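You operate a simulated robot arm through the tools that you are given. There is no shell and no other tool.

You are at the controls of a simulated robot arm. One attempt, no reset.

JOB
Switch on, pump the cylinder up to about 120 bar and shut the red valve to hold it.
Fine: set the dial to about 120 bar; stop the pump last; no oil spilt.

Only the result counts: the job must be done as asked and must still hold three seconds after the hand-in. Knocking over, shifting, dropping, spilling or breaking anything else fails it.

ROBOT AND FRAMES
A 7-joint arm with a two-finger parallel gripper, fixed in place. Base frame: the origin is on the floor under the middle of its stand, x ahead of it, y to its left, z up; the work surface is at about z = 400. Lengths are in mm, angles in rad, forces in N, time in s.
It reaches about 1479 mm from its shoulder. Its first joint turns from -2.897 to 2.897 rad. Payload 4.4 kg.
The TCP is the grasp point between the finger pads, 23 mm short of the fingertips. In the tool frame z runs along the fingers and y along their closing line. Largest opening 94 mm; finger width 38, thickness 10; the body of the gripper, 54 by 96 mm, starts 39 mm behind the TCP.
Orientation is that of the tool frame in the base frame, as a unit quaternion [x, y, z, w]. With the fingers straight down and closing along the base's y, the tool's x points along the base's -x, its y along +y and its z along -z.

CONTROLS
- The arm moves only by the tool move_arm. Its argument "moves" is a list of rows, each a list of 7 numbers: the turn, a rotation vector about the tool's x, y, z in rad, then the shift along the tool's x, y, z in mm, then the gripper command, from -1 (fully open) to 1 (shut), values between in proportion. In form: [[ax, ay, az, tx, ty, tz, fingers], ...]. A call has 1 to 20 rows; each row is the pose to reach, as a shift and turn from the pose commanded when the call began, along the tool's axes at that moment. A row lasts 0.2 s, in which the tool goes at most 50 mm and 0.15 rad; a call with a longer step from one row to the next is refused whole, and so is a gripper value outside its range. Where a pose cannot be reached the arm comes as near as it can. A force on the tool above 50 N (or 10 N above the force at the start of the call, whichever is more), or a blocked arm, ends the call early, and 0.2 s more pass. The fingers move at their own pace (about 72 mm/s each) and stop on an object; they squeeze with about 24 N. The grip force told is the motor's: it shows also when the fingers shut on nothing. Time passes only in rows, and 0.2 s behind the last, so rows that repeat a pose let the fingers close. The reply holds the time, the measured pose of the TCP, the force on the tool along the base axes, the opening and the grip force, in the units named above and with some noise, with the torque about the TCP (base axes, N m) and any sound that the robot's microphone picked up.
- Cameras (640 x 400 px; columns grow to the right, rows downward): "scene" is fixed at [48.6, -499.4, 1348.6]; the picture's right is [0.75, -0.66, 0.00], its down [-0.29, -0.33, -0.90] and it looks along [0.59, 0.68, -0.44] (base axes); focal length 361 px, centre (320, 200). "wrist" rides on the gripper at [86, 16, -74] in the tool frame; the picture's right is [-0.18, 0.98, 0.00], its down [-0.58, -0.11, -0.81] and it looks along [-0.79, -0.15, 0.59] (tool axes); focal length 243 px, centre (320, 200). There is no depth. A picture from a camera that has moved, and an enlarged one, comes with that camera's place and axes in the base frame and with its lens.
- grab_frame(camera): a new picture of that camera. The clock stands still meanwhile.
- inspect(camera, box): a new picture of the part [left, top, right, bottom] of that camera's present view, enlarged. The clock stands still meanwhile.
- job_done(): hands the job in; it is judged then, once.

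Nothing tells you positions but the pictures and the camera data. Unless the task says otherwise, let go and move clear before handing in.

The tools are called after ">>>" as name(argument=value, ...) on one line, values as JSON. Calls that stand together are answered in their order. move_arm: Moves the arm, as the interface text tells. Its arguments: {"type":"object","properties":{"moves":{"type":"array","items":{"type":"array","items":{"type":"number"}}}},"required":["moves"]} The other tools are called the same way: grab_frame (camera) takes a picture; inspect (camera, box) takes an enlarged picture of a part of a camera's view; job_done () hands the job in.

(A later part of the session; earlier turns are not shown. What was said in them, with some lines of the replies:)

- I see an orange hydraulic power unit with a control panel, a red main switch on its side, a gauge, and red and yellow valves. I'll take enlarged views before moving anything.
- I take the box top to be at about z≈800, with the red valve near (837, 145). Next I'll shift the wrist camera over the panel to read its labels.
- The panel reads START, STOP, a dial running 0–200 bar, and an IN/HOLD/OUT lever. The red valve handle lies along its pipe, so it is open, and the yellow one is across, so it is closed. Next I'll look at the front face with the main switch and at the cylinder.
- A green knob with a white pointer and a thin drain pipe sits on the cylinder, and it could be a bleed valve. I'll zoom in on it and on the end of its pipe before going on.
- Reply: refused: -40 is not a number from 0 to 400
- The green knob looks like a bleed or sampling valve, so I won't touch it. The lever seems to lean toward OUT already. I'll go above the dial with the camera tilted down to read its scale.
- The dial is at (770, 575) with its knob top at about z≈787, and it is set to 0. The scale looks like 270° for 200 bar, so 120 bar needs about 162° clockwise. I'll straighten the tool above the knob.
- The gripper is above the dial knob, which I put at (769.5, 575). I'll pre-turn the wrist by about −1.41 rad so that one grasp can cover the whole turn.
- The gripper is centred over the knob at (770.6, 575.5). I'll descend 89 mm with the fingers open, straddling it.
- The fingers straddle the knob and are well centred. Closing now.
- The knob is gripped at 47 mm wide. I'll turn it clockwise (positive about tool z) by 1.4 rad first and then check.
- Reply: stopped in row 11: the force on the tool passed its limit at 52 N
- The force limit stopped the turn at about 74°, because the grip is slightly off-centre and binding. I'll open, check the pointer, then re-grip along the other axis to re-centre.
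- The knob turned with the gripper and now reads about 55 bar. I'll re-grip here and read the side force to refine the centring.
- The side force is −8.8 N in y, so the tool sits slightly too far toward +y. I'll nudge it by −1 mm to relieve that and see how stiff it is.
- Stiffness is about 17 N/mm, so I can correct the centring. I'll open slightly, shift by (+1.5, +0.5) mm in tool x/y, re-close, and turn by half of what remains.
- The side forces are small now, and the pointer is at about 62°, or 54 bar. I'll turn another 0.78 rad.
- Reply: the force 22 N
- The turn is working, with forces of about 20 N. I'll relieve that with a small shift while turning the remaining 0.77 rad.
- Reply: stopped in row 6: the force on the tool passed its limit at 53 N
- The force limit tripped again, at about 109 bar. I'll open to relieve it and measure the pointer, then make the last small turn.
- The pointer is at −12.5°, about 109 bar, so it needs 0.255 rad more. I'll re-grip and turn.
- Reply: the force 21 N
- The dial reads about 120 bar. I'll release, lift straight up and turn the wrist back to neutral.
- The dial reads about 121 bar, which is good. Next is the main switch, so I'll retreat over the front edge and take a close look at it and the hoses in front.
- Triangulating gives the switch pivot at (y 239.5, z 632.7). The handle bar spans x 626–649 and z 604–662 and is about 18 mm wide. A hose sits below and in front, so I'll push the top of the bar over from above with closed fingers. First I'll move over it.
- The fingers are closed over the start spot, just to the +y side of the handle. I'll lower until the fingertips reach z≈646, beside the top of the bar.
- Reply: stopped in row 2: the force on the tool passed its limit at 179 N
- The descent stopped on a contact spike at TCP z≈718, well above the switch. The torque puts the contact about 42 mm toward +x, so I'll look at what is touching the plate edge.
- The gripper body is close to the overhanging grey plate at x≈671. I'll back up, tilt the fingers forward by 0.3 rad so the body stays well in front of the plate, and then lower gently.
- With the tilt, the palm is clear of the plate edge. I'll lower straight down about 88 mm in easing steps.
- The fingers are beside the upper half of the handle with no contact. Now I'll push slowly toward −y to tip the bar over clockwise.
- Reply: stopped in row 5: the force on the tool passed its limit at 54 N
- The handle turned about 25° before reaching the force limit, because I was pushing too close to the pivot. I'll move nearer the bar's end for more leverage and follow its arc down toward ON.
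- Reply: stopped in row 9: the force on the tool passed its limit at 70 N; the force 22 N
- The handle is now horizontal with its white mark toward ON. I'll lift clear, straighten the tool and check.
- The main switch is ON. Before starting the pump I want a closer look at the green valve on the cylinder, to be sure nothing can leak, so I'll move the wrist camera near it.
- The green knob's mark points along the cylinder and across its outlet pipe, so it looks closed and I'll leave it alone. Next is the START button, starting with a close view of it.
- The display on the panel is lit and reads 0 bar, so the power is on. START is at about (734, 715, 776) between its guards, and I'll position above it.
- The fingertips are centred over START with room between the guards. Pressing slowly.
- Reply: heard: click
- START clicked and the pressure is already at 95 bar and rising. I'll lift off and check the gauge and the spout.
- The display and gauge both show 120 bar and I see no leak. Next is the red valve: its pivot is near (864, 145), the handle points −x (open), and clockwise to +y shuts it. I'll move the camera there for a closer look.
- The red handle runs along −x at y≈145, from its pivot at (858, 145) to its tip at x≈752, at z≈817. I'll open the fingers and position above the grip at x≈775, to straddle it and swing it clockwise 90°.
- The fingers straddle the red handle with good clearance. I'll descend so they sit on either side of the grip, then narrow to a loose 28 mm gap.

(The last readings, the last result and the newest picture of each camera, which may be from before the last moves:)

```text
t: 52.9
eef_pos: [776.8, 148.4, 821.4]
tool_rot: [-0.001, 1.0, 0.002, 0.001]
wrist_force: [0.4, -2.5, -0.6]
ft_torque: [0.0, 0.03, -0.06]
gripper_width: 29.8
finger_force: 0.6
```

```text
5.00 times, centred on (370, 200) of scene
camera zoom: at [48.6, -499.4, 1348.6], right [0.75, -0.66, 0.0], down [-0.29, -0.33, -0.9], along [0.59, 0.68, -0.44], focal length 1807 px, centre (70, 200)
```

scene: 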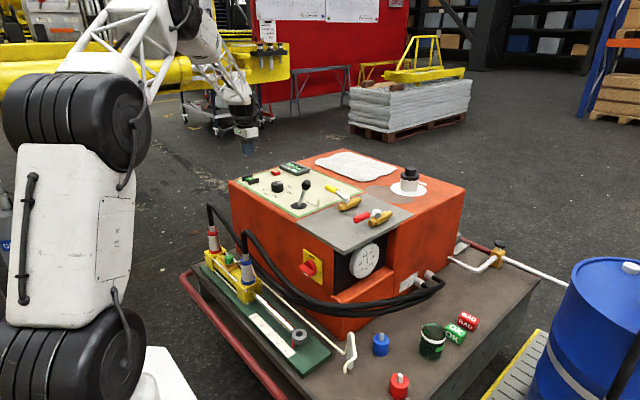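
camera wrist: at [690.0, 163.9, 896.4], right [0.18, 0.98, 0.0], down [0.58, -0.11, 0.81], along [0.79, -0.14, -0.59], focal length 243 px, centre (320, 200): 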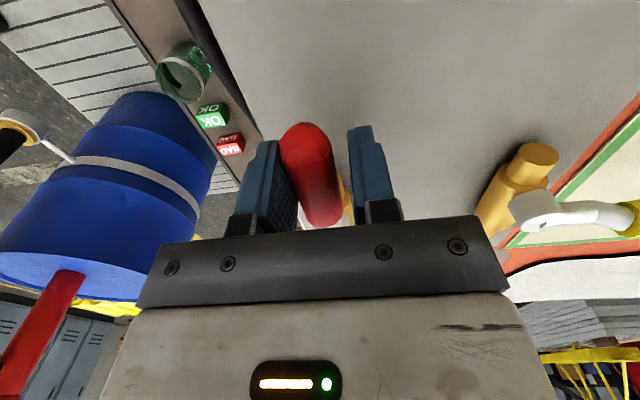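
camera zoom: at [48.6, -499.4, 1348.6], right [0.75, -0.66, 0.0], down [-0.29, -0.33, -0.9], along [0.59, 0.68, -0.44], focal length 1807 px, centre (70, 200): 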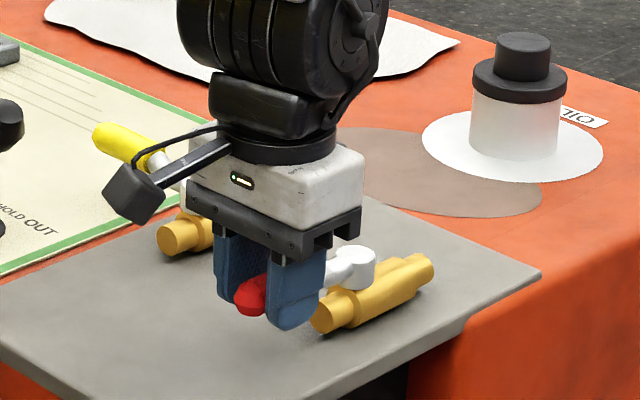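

The grip sits between the fingers. Now I'll swing it clockwise around the pivot at about (854, 145), turning the wrist with it.

>>> move_arm(moves=[[0, 0, 0.14, -1.1, 10.9, 0, 0.38], [0, 0, 0.28, -3.7, 21.5, 0, 0.38], [0, 0, 0.42, -7.8, 31.6, 0, 0.38], [0, 0, 0.56, -13.2, 41.0, 0, 0.38], [0, 0, 0.7, -19.9, 49.6, 0, 0.38], [0, 0, 0.84, -27.8, 57.3, 0, 0.38], [0, 0, 0.98, -36.7, 63.7, 0, 0.38], [0, 0, 1.12, -46.3, 68.8, 0, 0.38], [0, 0, 1.26, -56.5, 72.6, 0, 0.38], [0, 0, 1.4, -67.2, 74.8, 0, 0.38], [0, 0, 1.52, -76.5, 75.5, 0, 0.38], [0, 0, 1.52, -76.5, 75.5, 0, 0.38]])

>>> grab_frame(camera="wrist")

>>> inspect(camera="scene", box=[320, 160, 420, 240])

>>> inspect(camera="scene", box=[330, 230, 420, 290])

```text
t: 53.5
eef_pos: [780.6, 157.1, 822.6]
tool_rot: [0.09, 0.996, 0.001, 0.001]
wrist_force: [0.2, -46.8, 3.9]
ft_torque: [-0.26, 0.61, 1.0]
gripper_width: 49.0
finger_force: 22.5
stopped in row 2: the force on the tool passed its limit at 56 N (the readings are from after the stop); the commanded pose is now the measured one
```

```text
taken
camera wrist: at [696.5, 187.9, 897.3], right [0.36, 0.93, 0.0], down [0.55, -0.21, 0.81], along [0.75, -0.29, -0.59], focal length 243 px, centre (320, 200)
```

wrist: 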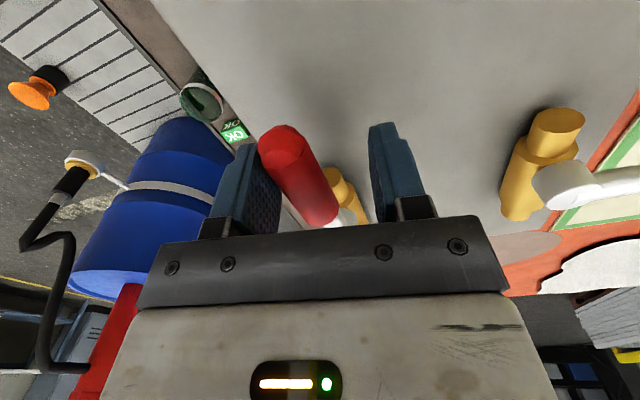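

```text
5.00 times, centred on (370, 200) of scene
camera zoom: at [48.6, -499.4, 1348.6], right [0.75, -0.66, 0.0], down [-0.29, -0.33, -0.9], along [0.59, 0.68, -0.44], focal length 1807 px, centre (70, 200)
```

zoom: 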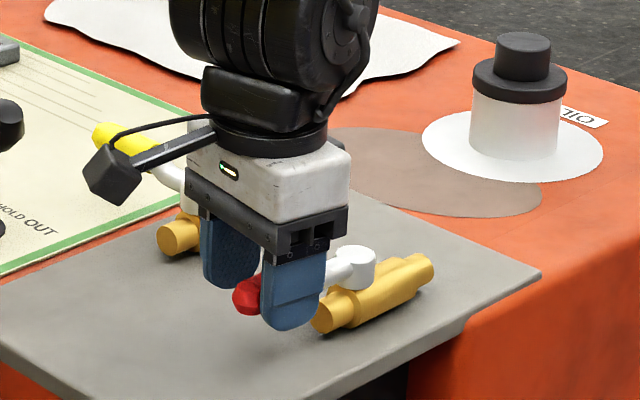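

```text
6.67 times, centred on (375, 260) of scene
camera zoom: at [48.6, -499.4, 1348.6], right [0.75, -0.66, 0.0], down [-0.29, -0.33, -0.9], along [0.59, 0.68, -0.44], focal length 2409 px, centre (-47, -200)
```

zoom: 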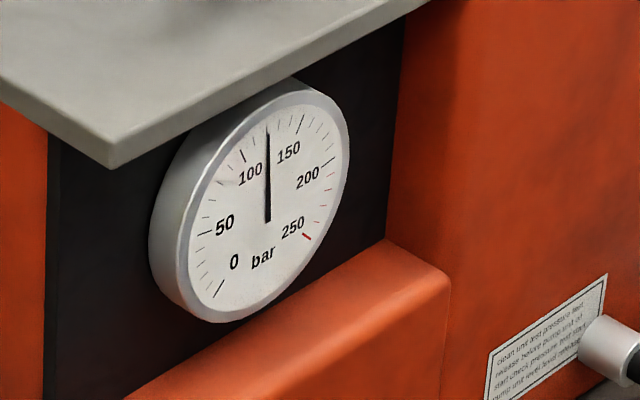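

The handle resisted about 47 N toward +y without moving, and the fingers were spread instead. It seems to be at its stop in that direction, so it probably shuts toward −y. I'll back off and look.

>>> move_arm(moves=[[0, 0, 0, 0, 0, 0, -0.6], [0, 0, 0, 0, 0, 0, -0.6], [0, 0, 0, 0, 0, -20, -0.6], [0, 0, -0.09, 0, 0, -50, -0.6], [0, 0, -0.18, 0, 0, -80, -0.6], [0, 0, -0.18, 0, 0, -80, -0.6]])

>>> grab_frame(camera="wrist")

>>> inspect(camera="scene", box=[330, 180, 420, 240])

>>> inspect(camera="scene", box=[260, 150, 340, 210])

```text
t: 54.9
eef_pos: [781.2, 159.1, 902.4]
tool_rot: [-0.001, 1.0, 0.001, 0.001]
wrist_force: [-0.3, -0.5, 0.3]
ft_torque: [0.02, -0.03, 0.03]
gripper_width: 75.3
finger_force: 0.1
```

```text
taken
camera wrist: at [693.6, 174.1, 977.3], right [0.18, 0.98, 0.0], down [0.58, -0.11, 0.81], along [0.79, -0.15, -0.59], focal length 243 px, centre (320, 200)
```

wrist: 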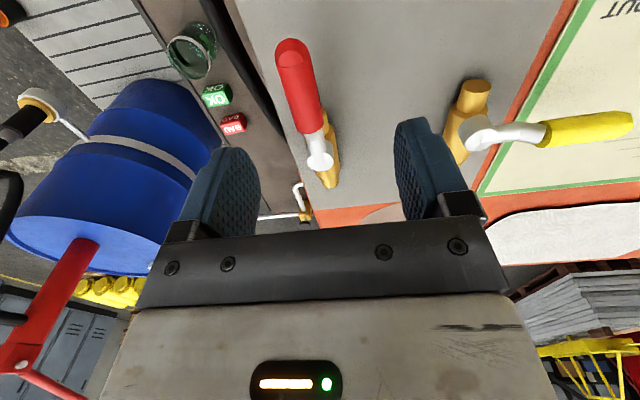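

```text
6.67 times, centred on (375, 210) of scene
camera zoom: at [48.6, -499.4, 1348.6], right [0.75, -0.66, 0.0], down [-0.29, -0.33, -0.9], along [0.59, 0.68, -0.44], focal length 2409 px, centre (-47, 133)
```

zoom: 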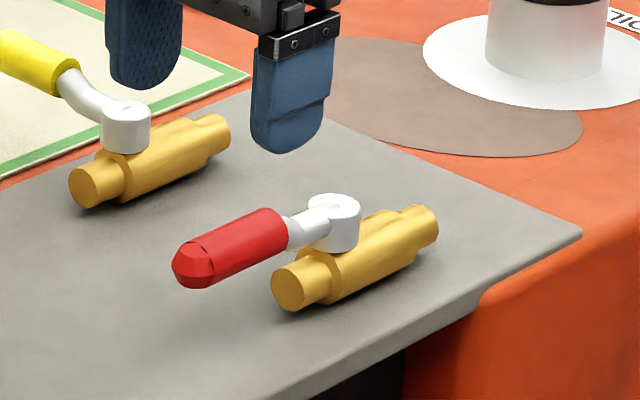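

```text
6.67 times, centred on (300, 180) of scene
camera zoom: at [48.6, -499.4, 1348.6], right [0.75, -0.66, 0.0], down [-0.29, -0.33, -0.9], along [0.59, 0.68, -0.44], focal length 2409 px, centre (453, 333)
```

zoom: 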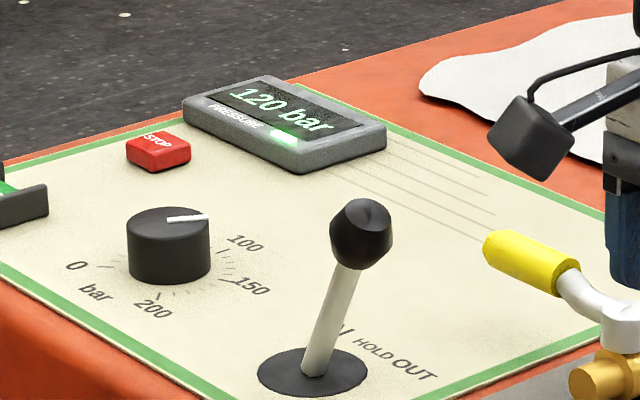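

The handle hasn't moved and the pressure is steady at 120. I'll close the fingers, come down on the +y side of the grip and push it toward −y instead.

>>> move_arm(moves=[[0, 0, 0, 7, 14, 0, 1], [0, 0, 0, 7, 14, 0, 1], [0, 0, 0, 7, 14, 0, 1], [0, 0, 0, 7, 14, 30, 1], [0, 0, 0, 7, 14, 60, 1], [0, 0, 0, 7, 14, 80, 1], [0, 0, 0, 7, 14, 80, 1]])

>>> grab_frame(camera="wrist")

>>> inspect(camera="scene", box=[320, 160, 420, 240])

```text
t: 56.5
eef_pos: [771.2, 174.4, 820.5]
tool_rot: [0.0, 1.0, 0.001, 0.001]
wrist_force: [-0.2, -0.3, 0.4]
ft_torque: [-0.05, 0.01, 0.04]
gripper_width: 0.0
finger_force: 24.4
```

```text
taken
camera wrist: at [685.0, 189.4, 896.3], right [0.18, 0.98, 0.0], down [0.58, -0.11, 0.81], along [0.79, -0.15, -0.59], focal length 243 px, centre (320, 200)
```

wrist: 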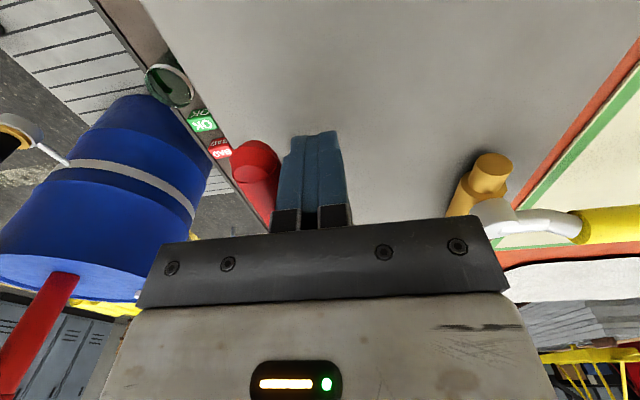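

```text
5.00 times, centred on (370, 200) of scene
camera zoom: at [48.6, -499.4, 1348.6], right [0.75, -0.66, 0.0], down [-0.29, -0.33, -0.9], along [0.59, 0.68, -0.44], focal length 1807 px, centre (70, 200)
```

zoom: 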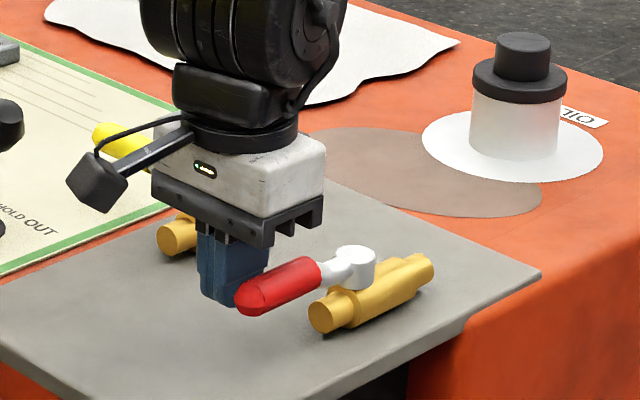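

The fingers are beside the grip on its +y side. I'll push toward −y along the arc and test the first part.

>>> move_arm(moves=[[0, 0, 0, 0, -5, 0, 1], [0, 0, 0, 0, -9, 0, 1], [0, 0, -0.06, 0.9, -14, 0, 1], [0, 0, -0.12, 1.8, -19, 0, 1], [0, 0, -0.18, 2.1, -24.1, 0, 1], [0, 0, -0.24, 2.4, -29.2, 0, 1], [0, 0, -0.3, 2.1, -34.3, 0, 1], [0, 0, -0.36, 1.8, -39.4, 0, 1], [0, 0, -0.42, 0.9, -44.4, 0, 1], [0, 0, -0.48, -0.1, -49.4, 0, 1]])

>>> grab_frame(camera="wrist")

>>> inspect(camera="scene", box=[320, 160, 420, 240])

```text
t: 58.6
eef_pos: [771.6, 123.6, 822.5]
tool_rot: [-0.237, 0.971, 0.001, 0.0]
wrist_force: [-1.4, 1.6, -0.5]
ft_torque: [0.01, 0.0, 0.01]
gripper_width: 0.2
finger_force: 24.4
```

```text
taken
camera wrist: at [687.0, 97.9, 897.3], right [-0.29, 0.96, 0.0], down [0.56, 0.17, 0.81], along [0.77, 0.24, -0.59], focal length 243 px, centre (320, 200)
```

wrist: 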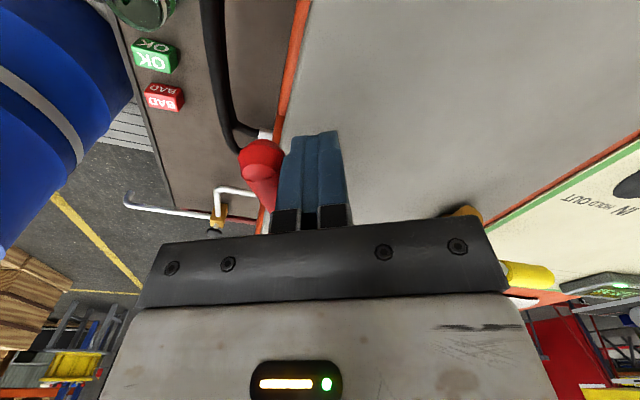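

```text
5.00 times, centred on (370, 200) of scene
camera zoom: at [48.6, -499.4, 1348.6], right [0.75, -0.66, 0.0], down [-0.29, -0.33, -0.9], along [0.59, 0.68, -0.44], focal length 1807 px, centre (70, 200)
```

zoom: 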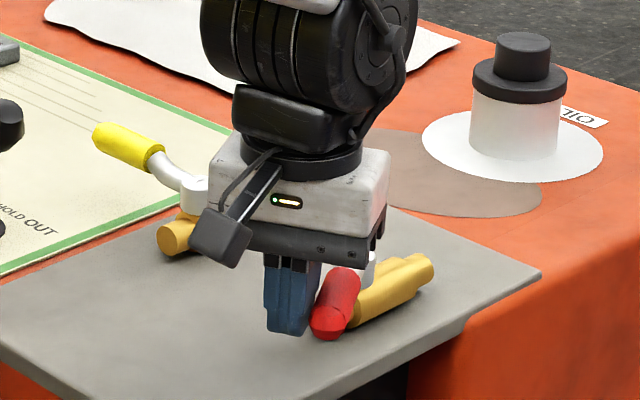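

It turns easily this way. I'll continue the arc to fully shut, just past 90°.

>>> move_arm(moves=[[0, 0, -0.12, 1.8, -10, 0, 1], [0, 0, -0.24, 2.4, -20.2, 0, 1], [0, 0, -0.36, 1.8, -30.3, 0, 1], [0, 0, -0.48, -0.1, -40.3, 0, 1], [0, 0, -0.6, -3.1, -50.1, 0, 1], [0, 0, -0.72, -7.3, -59.4, 0, 1], [0, 0, -0.84, -12.5, -68, 0, 1], [0, 0, -0.96, -18.8, -76.1, 0, 1], [0, 0, -1.08, -26, -83.3, 0, 1], [0, 0, -1.14, -29.9, -86.6, 0, 1], [0, 0, -1.14, -29.9, -86.6, 0, 1]])

>>> grab_frame(camera="wrist")

>>> inspect(camera="scene", box=[320, 160, 420, 240])

>>> inspect(camera="scene", box=[330, 230, 420, 290])

```text
t: 60.8
eef_pos: [832.3, 61.9, 821.8]
tool_rot: [0.713, -0.701, -0.001, 0.002]
wrist_force: [-31.3, -1.3, 19.4]
ft_torque: [-0.25, -0.22, -0.39]
gripper_width: 0.0
finger_force: 23.9
stopped in row 10: the force on the tool passed its limit at 59 N (the readings are from after the stop); the commanded pose is now the measured one
```

```text
taken
camera wrist: at [817.8, -25.2, 896.6], right [-0.99, 0.17, 0.0], down [0.1, 0.58, 0.81], along [0.13, 0.8, -0.59], focal length 243 px, centre (320, 200)
```

wrist: 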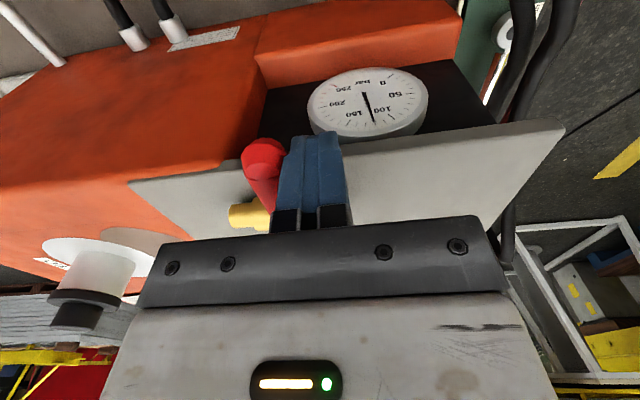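

```text
5.00 times, centred on (370, 200) of scene
camera zoom: at [48.6, -499.4, 1348.6], right [0.75, -0.66, 0.0], down [-0.29, -0.33, -0.9], along [0.59, 0.68, -0.44], focal length 1807 px, centre (70, 200)
```

zoom: 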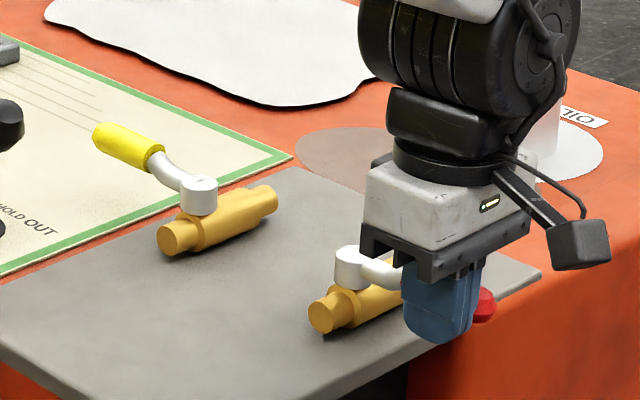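

```text
6.67 times, centred on (375, 260) of scene
camera zoom: at [48.6, -499.4, 1348.6], right [0.75, -0.66, 0.0], down [-0.29, -0.33, -0.9], along [0.59, 0.68, -0.44], focal length 2409 px, centre (-47, -200)
```

zoom: 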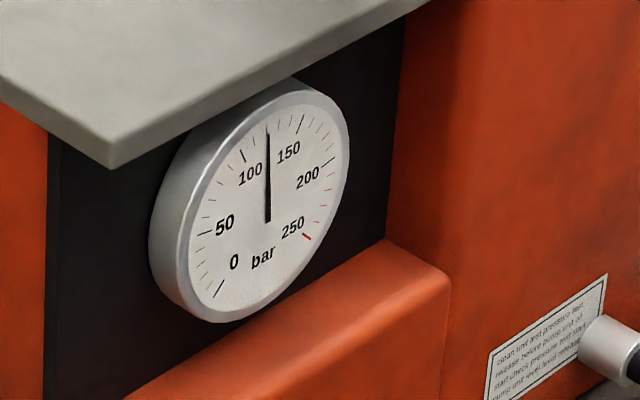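

The red valve has reached its stop at 90° with the handle pointing −y, and the gauge holds 120. I'll back off, lift clear and confirm.

>>> move_arm(moves=[[0, 0, 0, 0, 6, 0, 1], [0, 0, 0, 0, 14, 0, 1], [0, 0, 0, 0, 14, -35, 1], [0, 0, 0, 0, 14, -80, 1], [0, 0, 0, 0, 14, -125, 1], [0, 0, 0.14, 0, 14, -140, 1], [0, 0, 0.28, 0, 14, -140, 1], [0, 0, 0.42, 0, 14, -140, 1], [0, 0, 0.56, 0, 14, -140, 1], [0, 0, 0.7, 0, 14, -140, 1], [0, 0, 0.84, 0, 14, -140, 1], [0, 0, 0.98, 0, 14, -140, 1], [0, 0, 1.12, 0, 14, -140, 1], [0, 0, 1.26, 0, 14, -140, 1], [0, 0, 1.4, 0, 14, -140, 1], [0, 0, 1.5, 0, 14, -140, 1], [0, 0, 1.588, 0, 14, -140, 1], [0, 0, 1.588, 0, 14, -140, 1]])

>>> grab_frame(camera="scene")

>>> inspect(camera="scene", box=[320, 170, 420, 240])

>>> inspect(camera="scene", box=[230, 150, 310, 200])

```text
t: 64.6
eef_pos: [819.6, 61.1, 960.7]
tool_rot: [0.002, 1.0, 0.001, -0.001]
wrist_force: [-1.0, -0.2, -0.7]
ft_torque: [-0.04, -0.01, 0.01]
gripper_width: 0.3
finger_force: 23.9
```

```text
taken
```

scene: 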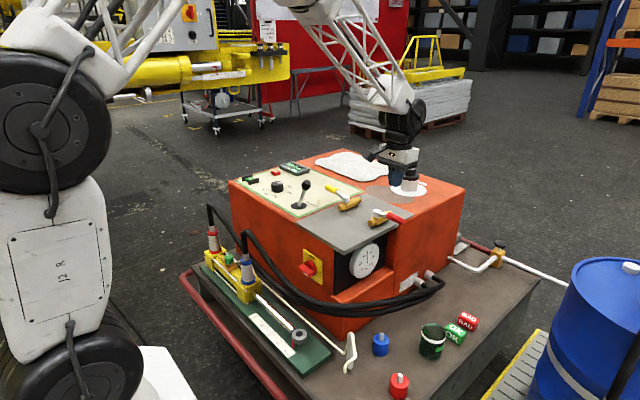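

```text
5.71 times, centred on (370, 205) of scene
camera zoom: at [48.6, -499.4, 1348.6], right [0.75, -0.66, 0.0], down [-0.29, -0.33, -0.9], along [0.59, 0.68, -0.44], focal length 2065 px, centre (34, 171)
```

zoom: 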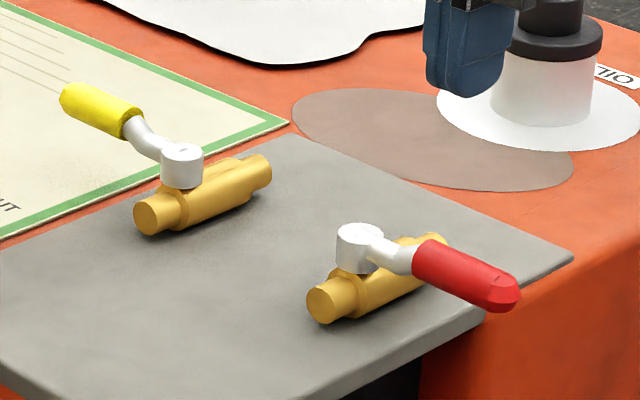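

```text
8.00 times, centred on (270, 175) of scene
camera zoom: at [48.6, -499.4, 1348.6], right [0.75, -0.66, 0.0], down [-0.29, -0.33, -0.9], along [0.59, 0.68, -0.44], focal length 2891 px, centre (720, 400)
```

zoom: 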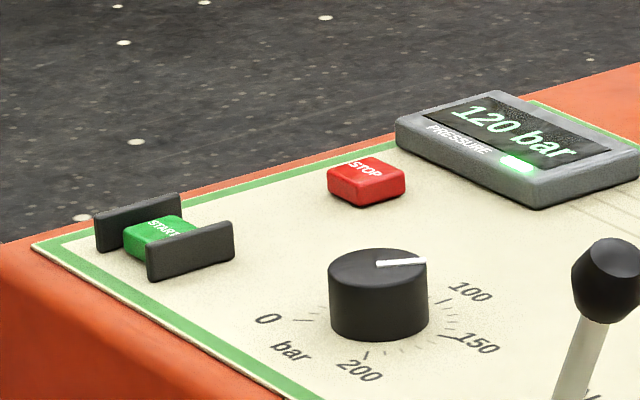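

The red valve is shut and the display still reads 120 bar with the pump running. Last action is STOP, so I'll travel to it at a safe height.

>>> move_arm(moves=[[0, 0, 0, 0, 46, 0, 1], [0, 0, 0, 0, 92, 0, 1], [0, 0, 0, 0, 138, 0, 1], [0, 0, 0, 0, 184, 0, 1], [0, 0, 0, 0, 230, 0, 1], [0, 0, 0, 0, 276, 0, 1], [0, 0, 0, 0, 322, 0, 1], [0, 0, 0, 0, 368, 0, 1], [0, 0, 0, 0, 414, 0, 1], [0, 0, 0, 0, 460, 0, 1], [0, 0, 0, 0, 506, 0, 1], [0, 0, 0, 0, 552, 0, 1], [0, 0, 0, 0, 598, 0, 1], [0, 0, 0, 0, 640, 0, 1], [0, 0, 0, 0, 640, 40, 1], [0, 0, 0, 0, 640, 40, 1]])

>>> grab_frame(camera="wrist")

>>> inspect(camera="wrist", box=[250, 20, 410, 140])

>>> inspect(camera="scene", box=[250, 145, 330, 200])

```text
t: 68.0
eef_pos: [820.8, 701.2, 921.4]
tool_rot: [0.0, 1.0, 0.0, -0.001]
wrist_force: [0.6, -0.7, 0.1]
ft_torque: [-0.02, 0.0, -0.01]
gripper_width: 0.0
finger_force: 23.9
```

```text
taken
camera wrist: at [734.2, 717.3, 996.7], right [0.18, 0.98, 0.0], down [0.58, -0.11, 0.8], along [0.79, -0.15, -0.59], focal length 243 px, centre (320, 200)
```

wrist: 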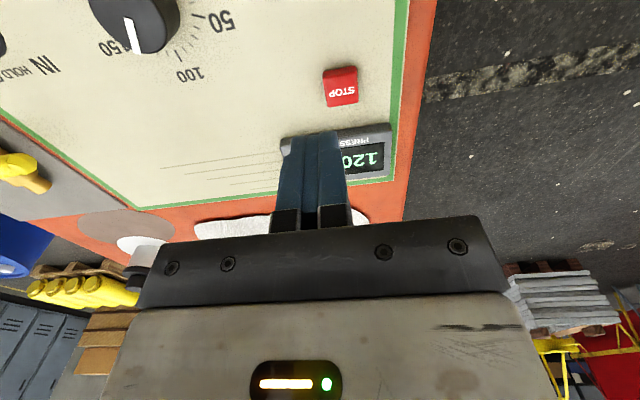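

```text
3.33 times, centred on (330, 80) of wrist
camera zoom: at [734.2, 717.3, 996.7], right [0.18, 0.98, 0.0], down [0.58, -0.11, 0.8], along [0.79, -0.15, -0.59], focal length 809 px, centre (287, 600)
```

zoom: 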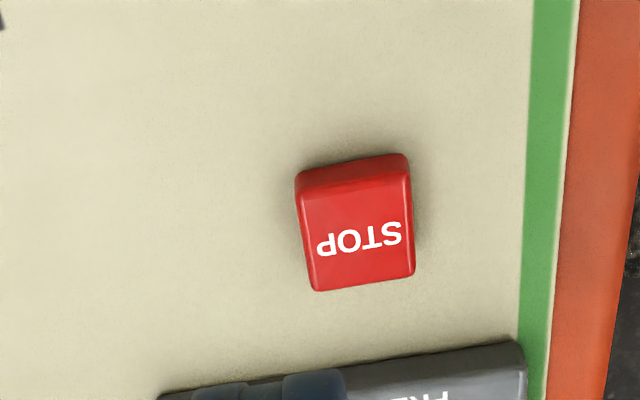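

```text
7.27 times, centred on (290, 172) of scene
camera zoom: at [48.6, -499.4, 1348.6], right [0.75, -0.66, 0.0], down [-0.29, -0.33, -0.9], along [0.59, 0.68, -0.44], focal length 2628 px, centre (538, 400)
```

zoom: 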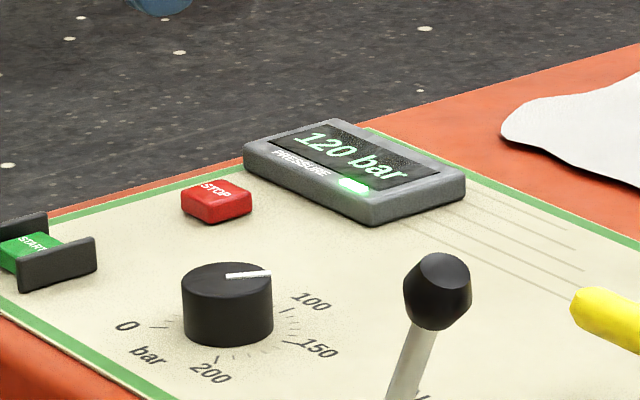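

STOP is at (860, 715, ~776). I'll move above it and come down to a hover.

>>> move_arm(moves=[[0, 0, 0, -20, 7, 10, 1], [0, 0, 0, -39.5, 14, 30, 1], [0, 0, 0, -39.5, 14, 65, 1], [0, 0, 0, -39.5, 14, 92, 1], [0, 0, 0, -39.5, 14, 106, 1], [0, 0, 0, -39.5, 14, 106, 1]])

>>> inspect(camera="wrist", box=[220, 60, 420, 200])

>>> inspect(camera="scene", box=[250, 145, 330, 200])

```text
t: 69.4
eef_pos: [860.1, 715.3, 816.1]
tool_rot: [0.0, 1.0, 0.001, -0.001]
wrist_force: [0.2, -0.3, 0.7]
ft_torque: [-0.02, 0.02, -0.01]
gripper_width: 0.0
finger_force: 23.9
```

```text
2.86 times, centred on (320, 130) of wrist
camera zoom: at [772.8, 731.5, 890.7], right [0.18, 0.98, 0.0], down [0.58, -0.11, 0.8], along [0.79, -0.15, -0.59], focal length 693 px, centre (320, 400)
```

zoom: 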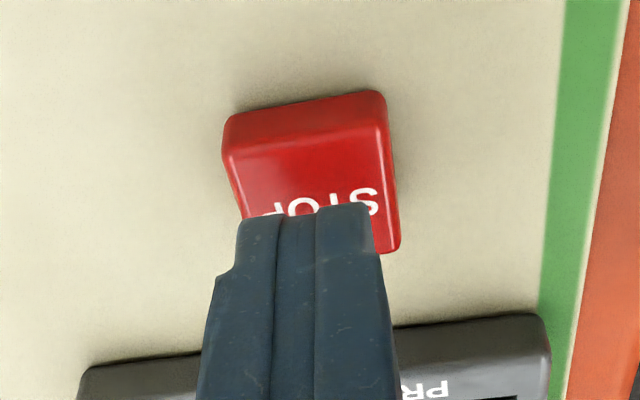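

```text
7.27 times, centred on (290, 172) of scene
camera zoom: at [48.6, -499.4, 1348.6], right [0.75, -0.66, 0.0], down [-0.29, -0.33, -0.9], along [0.59, 0.68, -0.44], focal length 2628 px, centre (538, 400)
```

zoom: 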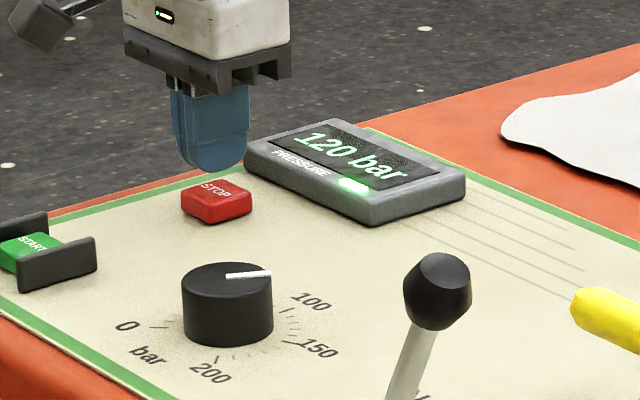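

The fingertips are centred over STOP. Pressing slowly and then lifting off.

>>> move_arm(moves=[[0, 0, 0, 0, 0, 5, 1], [0, 0, 0, 0, 0, 9, 1], [0, 0, 0, 0, 0, 12, 1], [0, 0, 0, 0, 0, 15, 1], [0, 0, 0, 0, 0, 18, 1], [0, 0, 0, 0, 0, 20, 1], [0, 0, 0, 0, 0, 22, 1]])

>>> inspect(camera="scene", box=[250, 145, 330, 200])

```text
t: 71.0
eef_pos: [860.4, 716.5, 794.6]
tool_rot: [0.0, 1.0, 0.002, -0.001]
wrist_force: [0.5, -3.0, 5.3]
ft_torque: [-0.07, -0.04, -0.01]
gripper_width: 0.0
finger_force: 24.1
heard: click
```

```text
7.27 times, centred on (290, 172) of scene
camera zoom: at [48.6, -499.4, 1348.6], right [0.75, -0.66, 0.0], down [-0.29, -0.33, -0.9], along [0.59, 0.68, -0.44], focal length 2628 px, centre (538, 400)
```

zoom: 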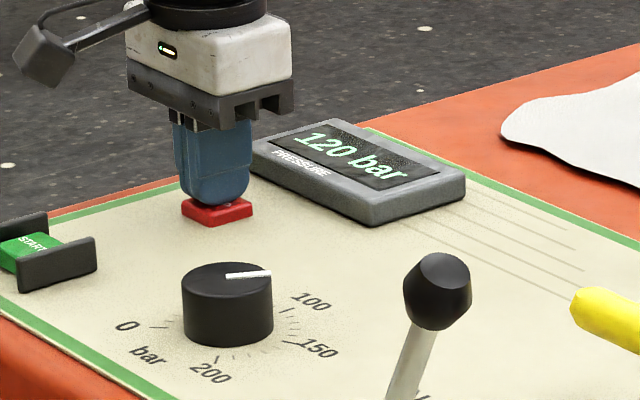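

STOP clicked and the running lamp is out, with the display still at 120 bar. I'll lift clear and wait to confirm that it holds.

>>> move_arm(moves=[[0, 0, 0, 0, 0, -30, 1], [0, 0, 0, 0, 0, -75, 1], [0, 0, 0, 0, 0, -120, 1], [0, 0, 0, 0, 0, -160, 1], [0, 0, 0, 0, 0, -160, 1], [0, 0, 0, 0, 0, -160, 1], [0, 0, 0, 0, 0, -160, 1], [0, 0, 0, 0, 0, -160, 1], [0, 0, 0, 0, 0, -160, 1], [0, 0, 0, 0, 0, -160, 1], [0, 0, 0, 0, 0, -160, 1], [0, 0, 0, 0, 0, -160, 1], [0, 0, 0, 0, 0, -160, 1], [0, 0, 0, 0, 0, -160, 1], [0, 0, 0, 0, 0, -160, 1], [0, 0, 0, 0, 0, -160, 1], [0, 0, 0, 0, 0, -160, 1], [0, 0, 0, 0, 0, -160, 1]])

>>> grab_frame(camera="scene")

>>> inspect(camera="scene", box=[250, 145, 330, 200])

>>> inspect(camera="scene", box=[330, 230, 420, 290])

>>> inspect(camera="scene", box=[300, 300, 460, 400])

```text
t: 74.8
eef_pos: [861.1, 714.5, 953.2]
tool_rot: [0.001, 1.0, 0.001, -0.001]
wrist_force: [0.3, -0.4, -0.4]
ft_torque: [-0.05, 0.02, -0.02]
gripper_width: 0.1
finger_force: 23.8
```

```text
taken
```

scene: 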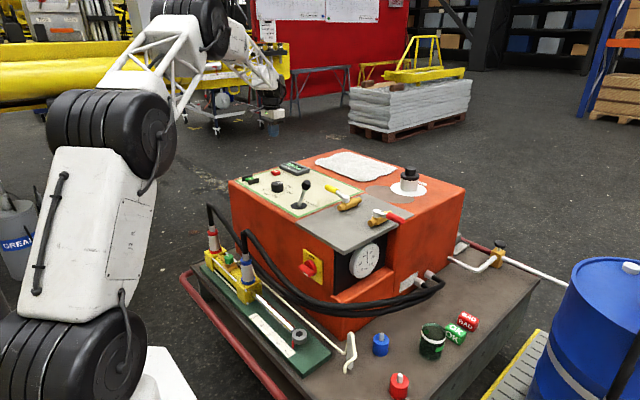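

```text
7.27 times, centred on (290, 172) of scene
camera zoom: at [48.6, -499.4, 1348.6], right [0.75, -0.66, 0.0], down [-0.29, -0.33, -0.9], along [0.59, 0.68, -0.44], focal length 2628 px, centre (538, 400)
```

zoom: 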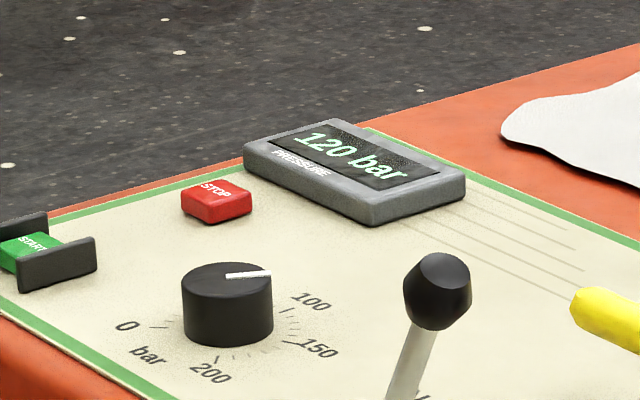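

```text
6.67 times, centred on (375, 260) of scene
camera zoom: at [48.6, -499.4, 1348.6], right [0.75, -0.66, 0.0], down [-0.29, -0.33, -0.9], along [0.59, 0.68, -0.44], focal length 2409 px, centre (-47, -200)
```

zoom: 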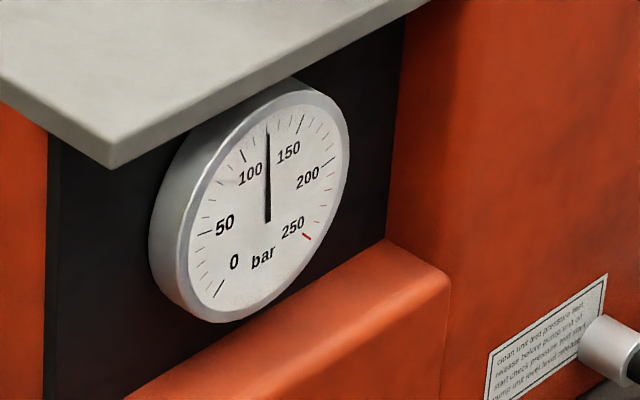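

```text
4.00 times, centred on (380, 350) of scene
camera zoom: at [48.6, -499.4, 1348.6], right [0.75, -0.66, 0.0], down [-0.29, -0.33, -0.9], along [0.59, 0.68, -0.44], focal length 1446 px, centre (80, -400)
```

zoom: 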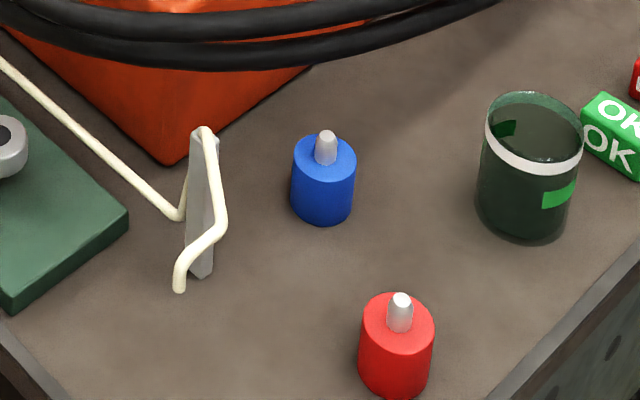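

The pump has been stopped for over 3 s and both the gauge and the display still hold 120 bar. The red valve is shut, the dial is at about 120, there is no oil on the table, and the arm is clear. Handing in.

>>> job_done()

```text
The job is handed in.
```

The cylinder is pumped to 120 bar and held behind the shut red valve, with the pump stopped last. The job is handed in. Both the gauge and the panel display still read 120 bar more than three seconds after I pressed STOP.

- **Power and dial:** the main switch is ON, and the dial is set to about 120 bar (I read it at about 121).
- **Red valve:** it is turned 90° to its stop, with the handle pointing −y. I first pushed the handle the wrong way, against its stop, with no visible effect. It then turned easily the other way.
- **Contact on the way:** while lowering toward the main switch, part of the gripper touched the overhanging grey plate (a force spike of 179 N). I saw no mark and nothing shifted.
- **Oil:** none is visible on the table or at the spout. I left the green knob on the cylinder and the yellow valve as I found them.
- **Lever:** it was already at OUT when I arrived, and I left it there.
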